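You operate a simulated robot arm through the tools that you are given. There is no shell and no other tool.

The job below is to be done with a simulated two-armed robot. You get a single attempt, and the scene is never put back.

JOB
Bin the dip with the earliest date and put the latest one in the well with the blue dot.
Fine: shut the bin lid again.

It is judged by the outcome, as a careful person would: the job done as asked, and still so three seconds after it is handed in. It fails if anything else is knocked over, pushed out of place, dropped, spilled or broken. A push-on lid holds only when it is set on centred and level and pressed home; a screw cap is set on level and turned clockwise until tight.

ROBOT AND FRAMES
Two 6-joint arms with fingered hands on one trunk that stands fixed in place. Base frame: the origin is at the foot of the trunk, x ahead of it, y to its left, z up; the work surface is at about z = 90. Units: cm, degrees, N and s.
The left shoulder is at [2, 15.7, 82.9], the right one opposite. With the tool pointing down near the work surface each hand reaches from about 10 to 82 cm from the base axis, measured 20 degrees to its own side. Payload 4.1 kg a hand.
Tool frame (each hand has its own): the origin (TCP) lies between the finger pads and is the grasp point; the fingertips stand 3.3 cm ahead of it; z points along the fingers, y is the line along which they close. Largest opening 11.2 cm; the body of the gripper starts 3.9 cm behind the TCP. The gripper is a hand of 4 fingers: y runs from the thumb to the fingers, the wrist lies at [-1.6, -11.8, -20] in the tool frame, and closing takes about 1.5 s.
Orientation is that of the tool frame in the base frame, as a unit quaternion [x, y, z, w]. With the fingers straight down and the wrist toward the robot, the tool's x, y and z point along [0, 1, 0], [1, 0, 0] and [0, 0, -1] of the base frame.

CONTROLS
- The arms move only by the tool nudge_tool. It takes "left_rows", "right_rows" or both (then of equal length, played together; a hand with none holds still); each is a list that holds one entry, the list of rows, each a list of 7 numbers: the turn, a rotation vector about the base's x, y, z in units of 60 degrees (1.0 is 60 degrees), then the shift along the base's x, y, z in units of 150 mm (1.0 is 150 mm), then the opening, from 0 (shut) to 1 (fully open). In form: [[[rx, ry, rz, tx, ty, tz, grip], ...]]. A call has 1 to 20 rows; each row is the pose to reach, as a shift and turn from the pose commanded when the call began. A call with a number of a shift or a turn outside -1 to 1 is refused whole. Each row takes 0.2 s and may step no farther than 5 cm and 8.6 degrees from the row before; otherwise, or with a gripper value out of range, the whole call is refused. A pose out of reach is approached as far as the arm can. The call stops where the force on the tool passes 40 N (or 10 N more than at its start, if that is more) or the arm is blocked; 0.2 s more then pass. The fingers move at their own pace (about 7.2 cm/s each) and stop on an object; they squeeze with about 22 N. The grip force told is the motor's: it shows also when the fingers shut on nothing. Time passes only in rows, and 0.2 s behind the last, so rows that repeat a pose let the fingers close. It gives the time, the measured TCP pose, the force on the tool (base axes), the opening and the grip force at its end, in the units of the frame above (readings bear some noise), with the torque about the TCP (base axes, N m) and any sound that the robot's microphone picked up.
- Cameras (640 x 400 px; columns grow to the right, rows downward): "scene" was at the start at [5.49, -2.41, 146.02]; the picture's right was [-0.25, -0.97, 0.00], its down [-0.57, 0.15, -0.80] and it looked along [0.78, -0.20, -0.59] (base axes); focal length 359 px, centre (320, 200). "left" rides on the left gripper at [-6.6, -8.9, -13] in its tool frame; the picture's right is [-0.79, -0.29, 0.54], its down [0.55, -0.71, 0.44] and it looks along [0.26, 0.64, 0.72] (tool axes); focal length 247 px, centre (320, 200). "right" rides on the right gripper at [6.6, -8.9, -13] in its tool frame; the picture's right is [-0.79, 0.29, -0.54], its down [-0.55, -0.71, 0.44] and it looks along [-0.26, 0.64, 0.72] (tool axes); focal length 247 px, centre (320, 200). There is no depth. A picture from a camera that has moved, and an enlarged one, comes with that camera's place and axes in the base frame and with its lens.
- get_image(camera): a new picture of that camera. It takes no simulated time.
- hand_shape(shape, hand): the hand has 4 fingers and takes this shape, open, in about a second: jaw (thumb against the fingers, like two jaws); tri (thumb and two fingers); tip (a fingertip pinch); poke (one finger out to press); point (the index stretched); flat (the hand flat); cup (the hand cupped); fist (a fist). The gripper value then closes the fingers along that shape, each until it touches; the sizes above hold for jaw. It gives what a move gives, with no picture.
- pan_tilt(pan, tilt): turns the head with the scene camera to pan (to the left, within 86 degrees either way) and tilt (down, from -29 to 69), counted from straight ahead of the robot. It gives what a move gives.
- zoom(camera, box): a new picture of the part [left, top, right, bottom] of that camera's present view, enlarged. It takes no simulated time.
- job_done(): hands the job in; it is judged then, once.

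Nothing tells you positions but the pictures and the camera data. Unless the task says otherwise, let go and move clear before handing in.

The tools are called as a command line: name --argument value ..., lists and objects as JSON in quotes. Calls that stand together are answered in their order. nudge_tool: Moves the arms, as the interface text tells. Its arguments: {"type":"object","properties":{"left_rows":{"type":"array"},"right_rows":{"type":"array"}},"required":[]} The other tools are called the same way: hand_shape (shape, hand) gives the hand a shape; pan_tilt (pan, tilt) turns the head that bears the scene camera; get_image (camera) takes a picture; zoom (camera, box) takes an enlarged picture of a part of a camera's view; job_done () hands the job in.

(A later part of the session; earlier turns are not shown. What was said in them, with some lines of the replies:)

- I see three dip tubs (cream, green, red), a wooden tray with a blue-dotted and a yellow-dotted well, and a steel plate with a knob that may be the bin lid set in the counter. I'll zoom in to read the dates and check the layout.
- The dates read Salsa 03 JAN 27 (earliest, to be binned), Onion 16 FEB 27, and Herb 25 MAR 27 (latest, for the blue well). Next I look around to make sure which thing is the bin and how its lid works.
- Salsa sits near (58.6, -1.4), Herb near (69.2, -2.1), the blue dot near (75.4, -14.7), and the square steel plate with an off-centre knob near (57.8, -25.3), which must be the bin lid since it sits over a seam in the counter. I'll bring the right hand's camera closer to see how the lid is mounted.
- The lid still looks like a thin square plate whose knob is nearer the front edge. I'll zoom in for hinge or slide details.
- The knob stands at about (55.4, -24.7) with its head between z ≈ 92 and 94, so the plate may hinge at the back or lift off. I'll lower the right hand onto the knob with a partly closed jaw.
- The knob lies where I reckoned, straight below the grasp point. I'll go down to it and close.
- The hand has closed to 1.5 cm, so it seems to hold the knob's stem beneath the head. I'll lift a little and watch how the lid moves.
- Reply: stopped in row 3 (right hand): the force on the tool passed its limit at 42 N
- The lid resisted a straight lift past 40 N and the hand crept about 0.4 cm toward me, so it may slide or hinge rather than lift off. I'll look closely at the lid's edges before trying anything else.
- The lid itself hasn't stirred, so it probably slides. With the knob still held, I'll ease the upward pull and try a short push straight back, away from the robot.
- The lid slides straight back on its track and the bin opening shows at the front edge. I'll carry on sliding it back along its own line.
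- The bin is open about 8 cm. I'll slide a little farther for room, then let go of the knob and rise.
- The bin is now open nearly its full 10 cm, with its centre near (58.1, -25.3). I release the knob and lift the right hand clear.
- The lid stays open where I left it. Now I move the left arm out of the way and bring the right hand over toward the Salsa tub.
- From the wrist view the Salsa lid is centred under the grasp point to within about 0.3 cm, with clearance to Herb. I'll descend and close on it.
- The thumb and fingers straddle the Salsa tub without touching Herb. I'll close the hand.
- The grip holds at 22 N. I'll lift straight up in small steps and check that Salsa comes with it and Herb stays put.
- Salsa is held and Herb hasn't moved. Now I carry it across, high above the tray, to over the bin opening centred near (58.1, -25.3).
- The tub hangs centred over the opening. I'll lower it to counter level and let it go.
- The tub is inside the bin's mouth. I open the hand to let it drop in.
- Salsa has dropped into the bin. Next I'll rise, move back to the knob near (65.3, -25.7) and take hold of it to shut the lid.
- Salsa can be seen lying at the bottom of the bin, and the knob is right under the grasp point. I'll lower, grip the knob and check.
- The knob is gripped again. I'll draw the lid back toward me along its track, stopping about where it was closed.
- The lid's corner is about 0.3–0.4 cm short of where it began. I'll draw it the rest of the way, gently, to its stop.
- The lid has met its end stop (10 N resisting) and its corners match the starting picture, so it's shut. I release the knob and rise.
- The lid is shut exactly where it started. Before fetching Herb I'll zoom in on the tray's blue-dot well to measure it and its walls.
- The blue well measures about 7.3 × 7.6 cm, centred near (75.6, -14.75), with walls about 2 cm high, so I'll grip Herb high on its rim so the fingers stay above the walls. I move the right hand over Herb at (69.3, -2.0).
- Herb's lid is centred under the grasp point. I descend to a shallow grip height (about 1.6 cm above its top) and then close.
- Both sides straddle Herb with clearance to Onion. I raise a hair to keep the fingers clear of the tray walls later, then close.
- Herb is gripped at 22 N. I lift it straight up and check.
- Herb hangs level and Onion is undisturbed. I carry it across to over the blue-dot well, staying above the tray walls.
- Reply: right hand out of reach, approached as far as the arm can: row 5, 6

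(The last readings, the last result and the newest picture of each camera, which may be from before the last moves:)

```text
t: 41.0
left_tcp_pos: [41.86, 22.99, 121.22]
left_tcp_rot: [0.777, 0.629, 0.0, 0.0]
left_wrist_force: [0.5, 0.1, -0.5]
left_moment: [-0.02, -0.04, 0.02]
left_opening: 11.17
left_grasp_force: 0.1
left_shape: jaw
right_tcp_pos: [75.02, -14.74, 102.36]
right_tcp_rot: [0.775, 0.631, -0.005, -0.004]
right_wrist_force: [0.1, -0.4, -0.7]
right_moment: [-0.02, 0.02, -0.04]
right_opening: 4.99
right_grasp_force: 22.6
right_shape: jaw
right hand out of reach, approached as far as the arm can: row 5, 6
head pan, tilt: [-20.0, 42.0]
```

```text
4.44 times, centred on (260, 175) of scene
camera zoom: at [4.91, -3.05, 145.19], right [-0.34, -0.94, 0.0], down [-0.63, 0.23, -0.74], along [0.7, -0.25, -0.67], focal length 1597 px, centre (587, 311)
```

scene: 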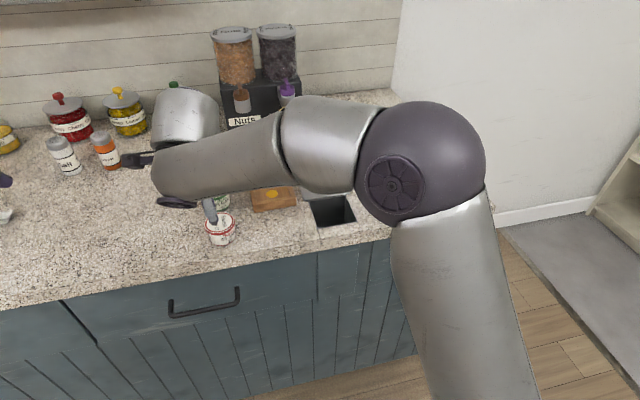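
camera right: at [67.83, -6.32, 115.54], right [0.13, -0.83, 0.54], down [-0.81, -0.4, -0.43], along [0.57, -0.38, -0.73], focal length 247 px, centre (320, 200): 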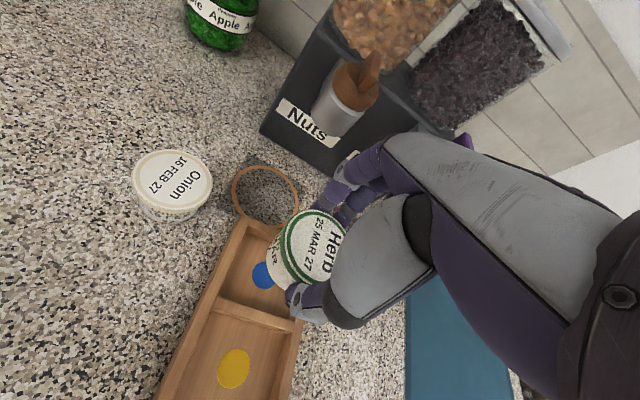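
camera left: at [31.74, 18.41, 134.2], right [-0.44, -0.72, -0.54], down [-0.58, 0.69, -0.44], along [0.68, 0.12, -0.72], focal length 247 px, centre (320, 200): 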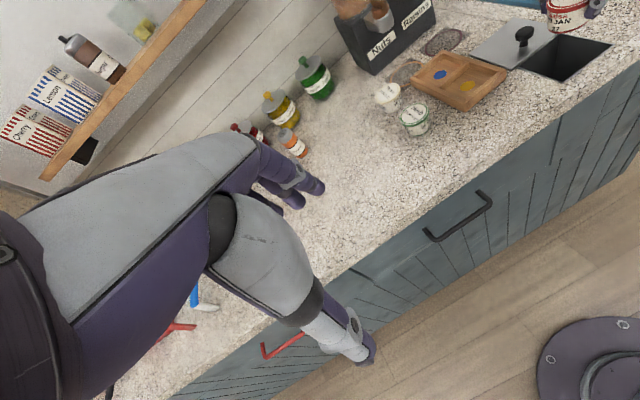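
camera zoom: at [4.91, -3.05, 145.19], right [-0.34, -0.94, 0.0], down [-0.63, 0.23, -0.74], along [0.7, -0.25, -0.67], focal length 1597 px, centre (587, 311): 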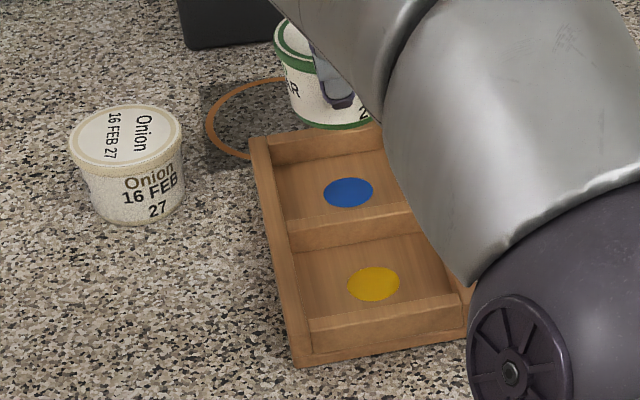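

The reach limit stopped the hand about 0.4 cm short at this height; lower down the reach is better. I'll descend to just above the walls and check the alignment.

nudge_tool --right_rows '[[[0, 0, 0, 0, 0, -0.06, 0.2], [0, 0, 0, 0, 0, -0.12, 0.2], [0, 0, 0, 0, 0, -0.18, 0.2], [0, 0, 0, 0, 0, -0.22, 0.2], [0, 0, 0, 0, 0, -0.22, 0.2]]]'

get_image --camera "right"

zoom --camera "left" --box '[360, 20, 520, 120]'

zoom --camera "scene" --box '[200, 130, 320, 220]'

```text
t: 42.2
left_tcp_pos: [41.95, 22.94, 121.28]
left_tcp_rot: [0.776, 0.63, 0.001, -0.001]
left_wrist_force: [-0.2, 1.0, 0.9]
left_moment: [-0.03, -0.02, 0.01]
left_opening: 11.18
left_grasp_force: 0.0
left_shape: jaw
right_tcp_pos: [75.18, -14.51, 99.13]
right_tcp_rot: [0.776, 0.631, -0.005, -0.004]
right_wrist_force: [0.1, 0.3, -1.2]
right_moment: [0.0, 0.0, 0.0]
right_opening: 4.98
right_grasp_force: 21.8
right_shape: jaw
head pan, tilt: [-20.0, 42.0]
```

```text
taken
camera right: at [67.85, -6.23, 112.26], right [0.12, -0.83, 0.54], down [-0.81, -0.4, -0.43], along [0.57, -0.38, -0.73], focal length 247 px, centre (320, 200)
```

right: 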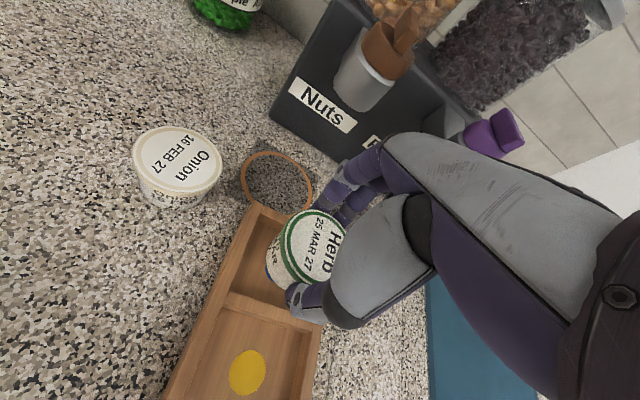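

```text
4.00 times, centred on (440, 70) of left
camera zoom: at [31.75, 18.4, 134.2], right [-0.44, -0.72, -0.54], down [-0.58, 0.69, -0.44], along [0.68, 0.12, -0.72], focal length 988 px, centre (-160, 720)
```

zoom: 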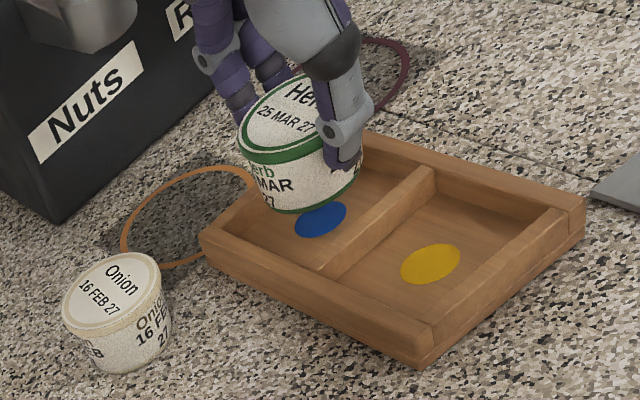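

```text
4.44 times, centred on (260, 175) of scene
camera zoom: at [4.91, -3.06, 145.19], right [-0.34, -0.94, 0.0], down [-0.63, 0.23, -0.74], along [0.7, -0.25, -0.67], focal length 1597 px, centre (587, 311)
```

zoom: 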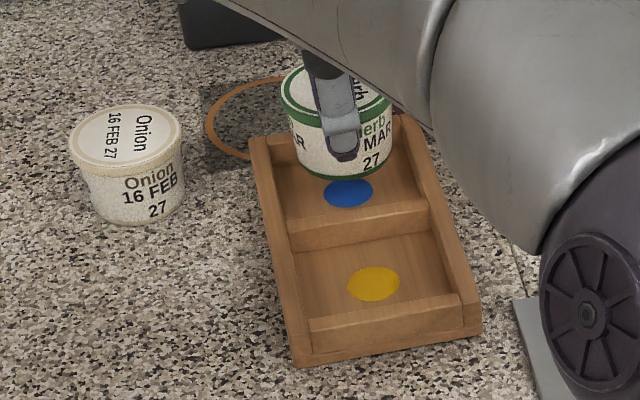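

Herb hovers over the blue-dot well within about 0.3 cm of its centre. I'll correct by that and lower it most of the way in.

nudge_tool --right_rows '[[[0, 0, 0, 0.018, -0.012, -0.02, 0.2], [0, 0, 0, 0.02, -0.012, -0.06, 0.2], [0, 0, 0, 0.02, -0.012, -0.1, 0.2], [0, 0, 0, 0.02, -0.012, -0.14, 0.2], [0, 0, 0, 0.02, -0.012, -0.165, 0.2]]]'

get_image --camera "right"

zoom --camera "left" --box '[360, 20, 520, 120]'

zoom --camera "scene" --box '[200, 130, 320, 220]'

```text
t: 43.4
left_tcp_pos: [42.05, 23.12, 121.13]
left_tcp_rot: [0.776, 0.63, 0.0, 0.0]
left_wrist_force: [0.5, 0.0, 0.5]
left_moment: [0.0, -0.02, -0.03]
left_opening: 11.17
left_grasp_force: 0.0
left_shape: jaw
right_tcp_pos: [75.38, -14.7, 96.67]
right_tcp_rot: [0.776, 0.63, -0.006, -0.004]
right_wrist_force: [-0.4, -0.1, -1.6]
right_moment: [-0.01, -0.01, -0.01]
right_opening: 4.99
right_grasp_force: 21.9
right_shape: jaw
head pan, tilt: [-20.0, 42.0]
```

```text
taken
camera right: at [68.08, -6.42, 109.75], right [0.12, -0.83, 0.54], down [-0.81, -0.4, -0.43], along [0.57, -0.38, -0.73], focal length 247 px, centre (320, 200)
```

right: 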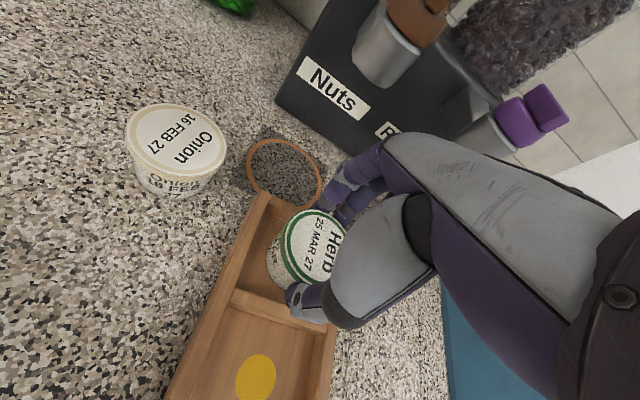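

```text
4.00 times, centred on (440, 70) of left
camera zoom: at [31.75, 18.4, 134.2], right [-0.44, -0.72, -0.54], down [-0.58, 0.69, -0.44], along [0.68, 0.12, -0.72], focal length 988 px, centre (-160, 720)
```

zoom: 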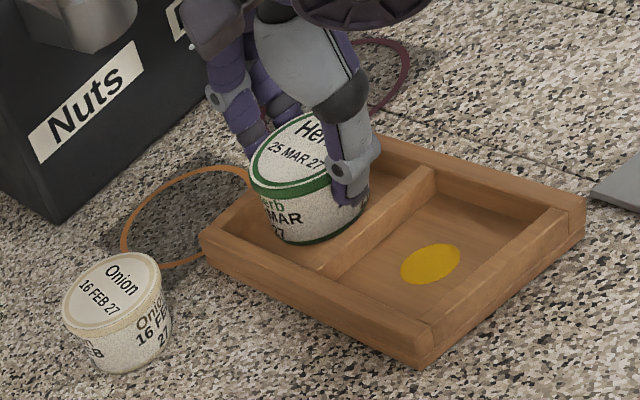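

```text
4.44 times, centred on (260, 175) of scene
camera zoom: at [4.91, -3.06, 145.19], right [-0.34, -0.94, 0.0], down [-0.63, 0.23, -0.74], along [0.7, -0.25, -0.67], focal length 1597 px, centre (587, 311)
```

zoom: 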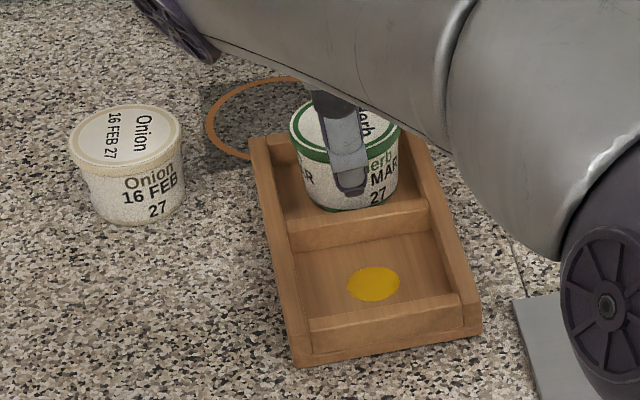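

Herb's base is inside the well and not touching the walls. I ease it down the last few millimetres.

nudge_tool --right_rows '[[[0, 0, 0, 0, 0, -0.007, 0.2], [0, 0, 0, 0, 0, -0.014, 0.2], [0, 0, 0, 0, 0, -0.02, 0.2], [0, 0, 0, 0, 0, -0.026, 0.2]]]'

zoom --camera "left" --box '[380, 30, 480, 110]'

zoom --camera "scene" --box '[230, 140, 310, 200]'

```text
t: 44.4
left_tcp_pos: [41.9, 23.03, 121.17]
left_tcp_rot: [0.776, 0.63, 0.001, 0.001]
left_wrist_force: [-0.3, -0.4, 0.5]
left_moment: [-0.03, 0.02, -0.03]
left_opening: 11.15
left_grasp_force: 0.1
left_shape: jaw
right_tcp_pos: [75.27, -14.75, 96.44]
right_tcp_rot: [0.776, 0.631, -0.004, -0.003]
right_wrist_force: [-0.8, 0.1, 8.3]
right_moment: [-0.04, -0.1, -0.03]
right_opening: 5.06
right_grasp_force: 22.0
right_shape: jaw
head pan, tilt: [-20.0, 42.0]
```

```text
5.00 times, centred on (430, 70) of left
camera zoom: at [31.72, 18.4, 134.21], right [-0.44, -0.72, -0.54], down [-0.58, 0.69, -0.44], along [0.68, 0.12, -0.72], focal length 1235 px, centre (-230, 850)
```

zoom: 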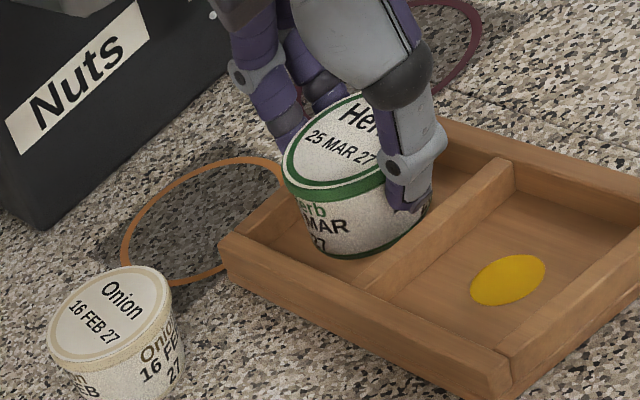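

```text
6.67 times, centred on (270, 170) of scene
camera zoom: at [4.88, -3.05, 145.19], right [-0.34, -0.94, 0.0], down [-0.63, 0.23, -0.74], along [0.7, -0.25, -0.67], focal length 2396 px, centre (653, 400)
```

zoom: 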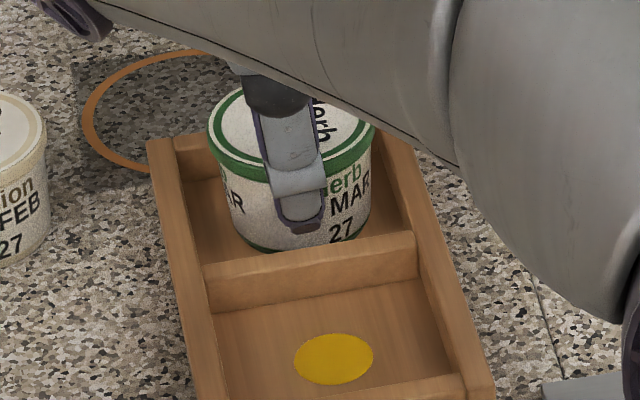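

Herb has touched the well floor (about 10 N). I ease off slightly and open the hand.

nudge_tool --right_rows '[[[0, 0, 0, 0, 0, 0.008, 0.2], [0, 0, 0, 0, 0, 0.01, 0.5], [0, 0, 0, 0, 0, 0.01, 0.6], [0, 0, 0, 0, 0, 0.01, 0.7], [0, 0, 0, 0, 0, 0.01, 0.7], [0, 0, 0, 0, 0, 0.01, 0.7]]]'

zoom --camera "left" --box '[380, 30, 480, 110]'

get_image --camera "right"

zoom --camera "scene" --box '[230, 140, 310, 200]'

```text
t: 45.8
left_tcp_pos: [41.99, 23.02, 121.16]
left_tcp_rot: [0.777, 0.629, 0.0, 0.001]
left_wrist_force: [0.7, -1.0, -0.7]
left_moment: [-0.01, 0.0, 0.01]
left_opening: 11.17
left_grasp_force: 0.1
left_shape: jaw
right_tcp_pos: [75.36, -14.73, 96.29]
right_tcp_rot: [0.776, 0.631, -0.005, -0.004]
right_wrist_force: [-0.6, 0.0, 0.2]
right_moment: [0.01, -0.01, 0.0]
right_opening: 7.78
right_grasp_force: 0.0
right_shape: jaw
head pan, tilt: [-20.0, 42.0]
```

```text
5.00 times, centred on (430, 70) of left
camera zoom: at [31.75, 18.4, 134.2], right [-0.44, -0.72, -0.54], down [-0.58, 0.69, -0.44], along [0.68, 0.12, -0.72], focal length 1235 px, centre (-230, 850)
```

zoom: 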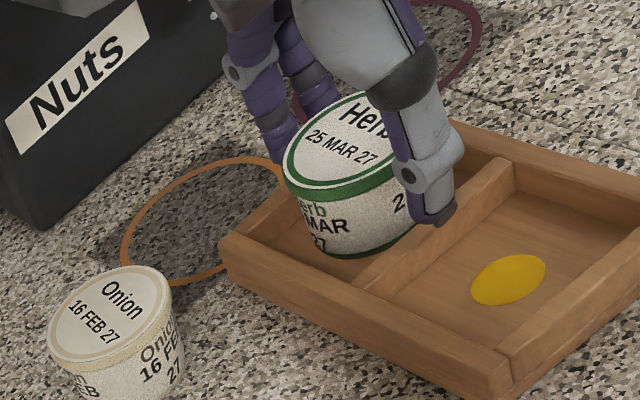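

```text
taken
camera right: at [68.04, -6.47, 109.47], right [0.12, -0.83, 0.54], down [-0.81, -0.4, -0.43], along [0.57, -0.38, -0.73], focal length 247 px, centre (320, 200)
```

right: 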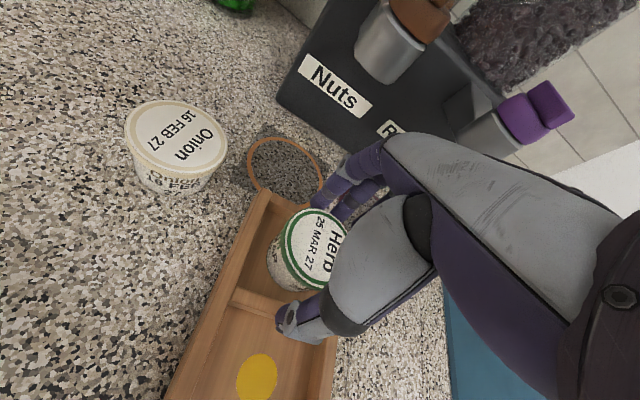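

```text
6.67 times, centred on (270, 170) of scene
camera zoom: at [4.91, -3.06, 145.19], right [-0.34, -0.94, 0.0], down [-0.63, 0.23, -0.74], along [0.7, -0.25, -0.67], focal length 2396 px, centre (653, 400)
```

zoom: 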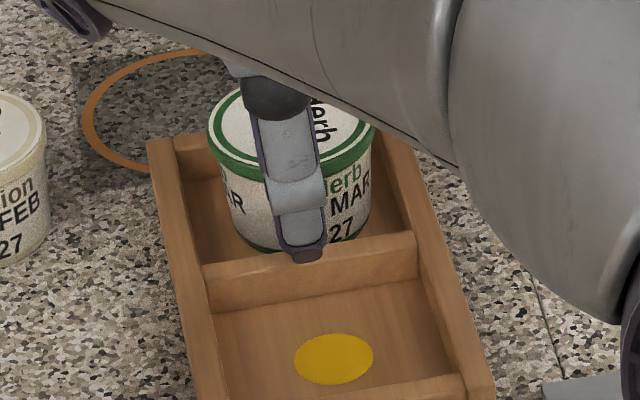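

Herb is free and sitting in the well. I lift straight up and then retreat clear.

nudge_tool --right_rows '[[[0, 0, 0, 0, 0, 0.08, 0.72], [0, 0, 0, 0, 0, 0.2, 0.74], [0, 0, 0, -0.01, 0, 0.33, 0.75], [0, 0, 0, -0.06, 0, 0.5, 0.75], [0, 0, 0, -0.2, -0.1, 0.7, 0.75], [0, 0, 0, -0.4, -0.25, 0.85, 0.75], [0, 0, 0, -0.65, -0.4, 0.95, 0.75], [0, 0, 0, -0.9, -0.6, 1.0, 0.8], [0, 0, 0, -1.0, -0.85, 1.0, 0.8]]]'

get_image --camera "scene"

zoom --camera "scene" --box '[200, 130, 360, 240]'

zoom --camera "left" --box '[340, 20, 580, 180]'

get_image --camera "right"

```text
t: 47.8
left_tcp_pos: [41.93, 23.09, 121.17]
left_tcp_rot: [0.777, 0.63, 0.0, 0.0]
left_wrist_force: [0.9, 0.6, 0.3]
left_moment: [-0.02, 0.06, -0.03]
left_opening: 11.16
left_grasp_force: 0.1
left_shape: jaw
right_tcp_pos: [60.03, -27.57, 111.61]
right_tcp_rot: [0.776, 0.631, -0.006, -0.004]
right_wrist_force: [0.7, -0.3, -0.2]
right_moment: [-0.06, -0.01, 0.03]
right_opening: 8.95
right_grasp_force: 0.0
right_shape: jaw
head pan, tilt: [-20.0, 42.0]
```

```text
taken
```

scene: 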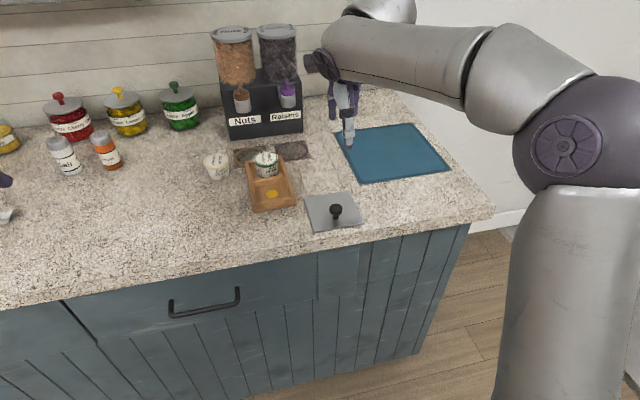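

```text
3.64 times, centred on (280, 185) of scene
camera zoom: at [4.94, -3.02, 145.19], right [-0.34, -0.94, 0.0], down [-0.63, 0.23, -0.74], along [0.7, -0.25, -0.67], focal length 1307 px, centre (466, 254)
```

zoom: 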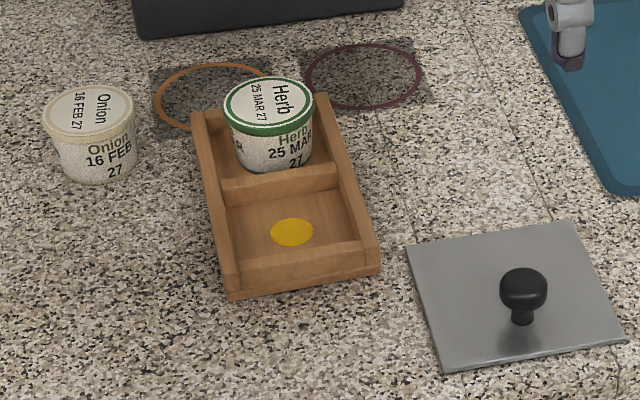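

```text
2.50 times, centred on (460, 100) of left
camera zoom: at [31.78, 18.44, 134.19], right [-0.44, -0.72, -0.54], down [-0.58, 0.69, -0.44], along [0.68, 0.12, -0.72], focal length 617 px, centre (-30, 450)
```

zoom: 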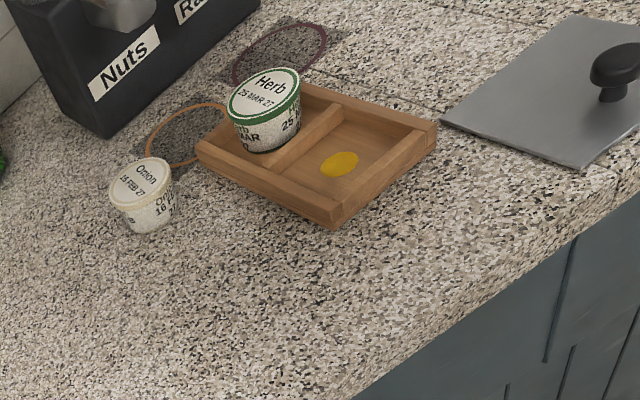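

```text
taken
camera right: at [52.88, -19.18, 124.73], right [0.13, -0.83, 0.54], down [-0.81, -0.4, -0.43], along [0.57, -0.38, -0.73], focal length 247 px, centre (320, 200)
```

right: 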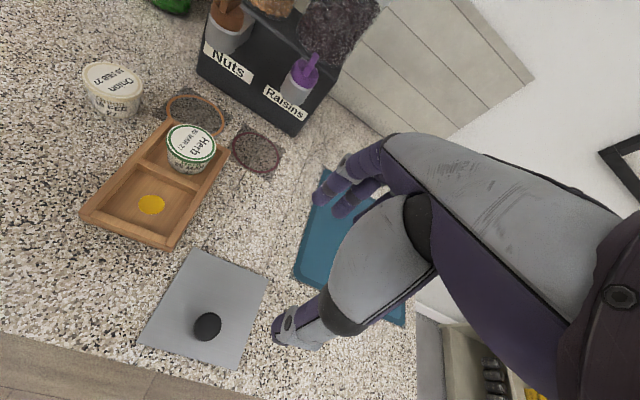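

Salsa is in the bin with its lid fully shut. Herb sits upright in the blue-dot well, Onion and the tray are where they were, and both hands are empty and clear. I take one last close look.

zoom --camera "scene" --box '[235, 140, 305, 215]'

zoom --camera "scene" --box '[290, 180, 380, 240]'

```text
5.33 times, centred on (270, 178) of scene
camera zoom: at [4.94, -3.02, 145.19], right [-0.34, -0.94, 0.0], down [-0.63, 0.23, -0.74], along [0.7, -0.25, -0.67], focal length 1916 px, centre (587, 320)
```

zoom: 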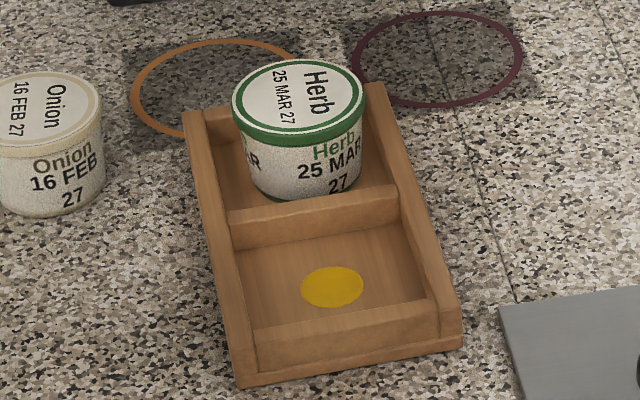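

```text
6.67 times, centred on (335, 210) of scene
camera zoom: at [4.94, -3.02, 145.19], right [-0.34, -0.94, 0.0], down [-0.63, 0.23, -0.74], along [0.7, -0.25, -0.67], focal length 2396 px, centre (220, 133)
```

zoom: 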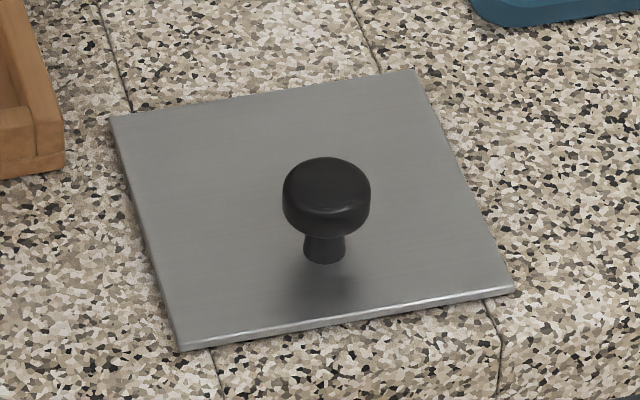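

Herb stands level in the blue-dot well and the bin lid is shut in its original place. The job is complete, so I hand it in.

job_done

```text
The job is handed in.
```

The job is done and handed in; I have had no verdict back.

- **Binned:** Salsa, dated 03 JAN 27, was the earliest. It went into the counter bin, and I saw it lying at the bottom before I shut the lid.
- **Blue-dot well:** Herb, dated 25 MAR 27, was the latest. It sits upright and level in the well.
- **Bin lid:** It slides rather than lifts. I drew it back to its end stop, and it lies where it started.

My first try at lifting the lid stopped at the force limit, but the lid did not move. Onion, dated 16 FEB 27, and the tray are where they were. Both hands are empty and clear.
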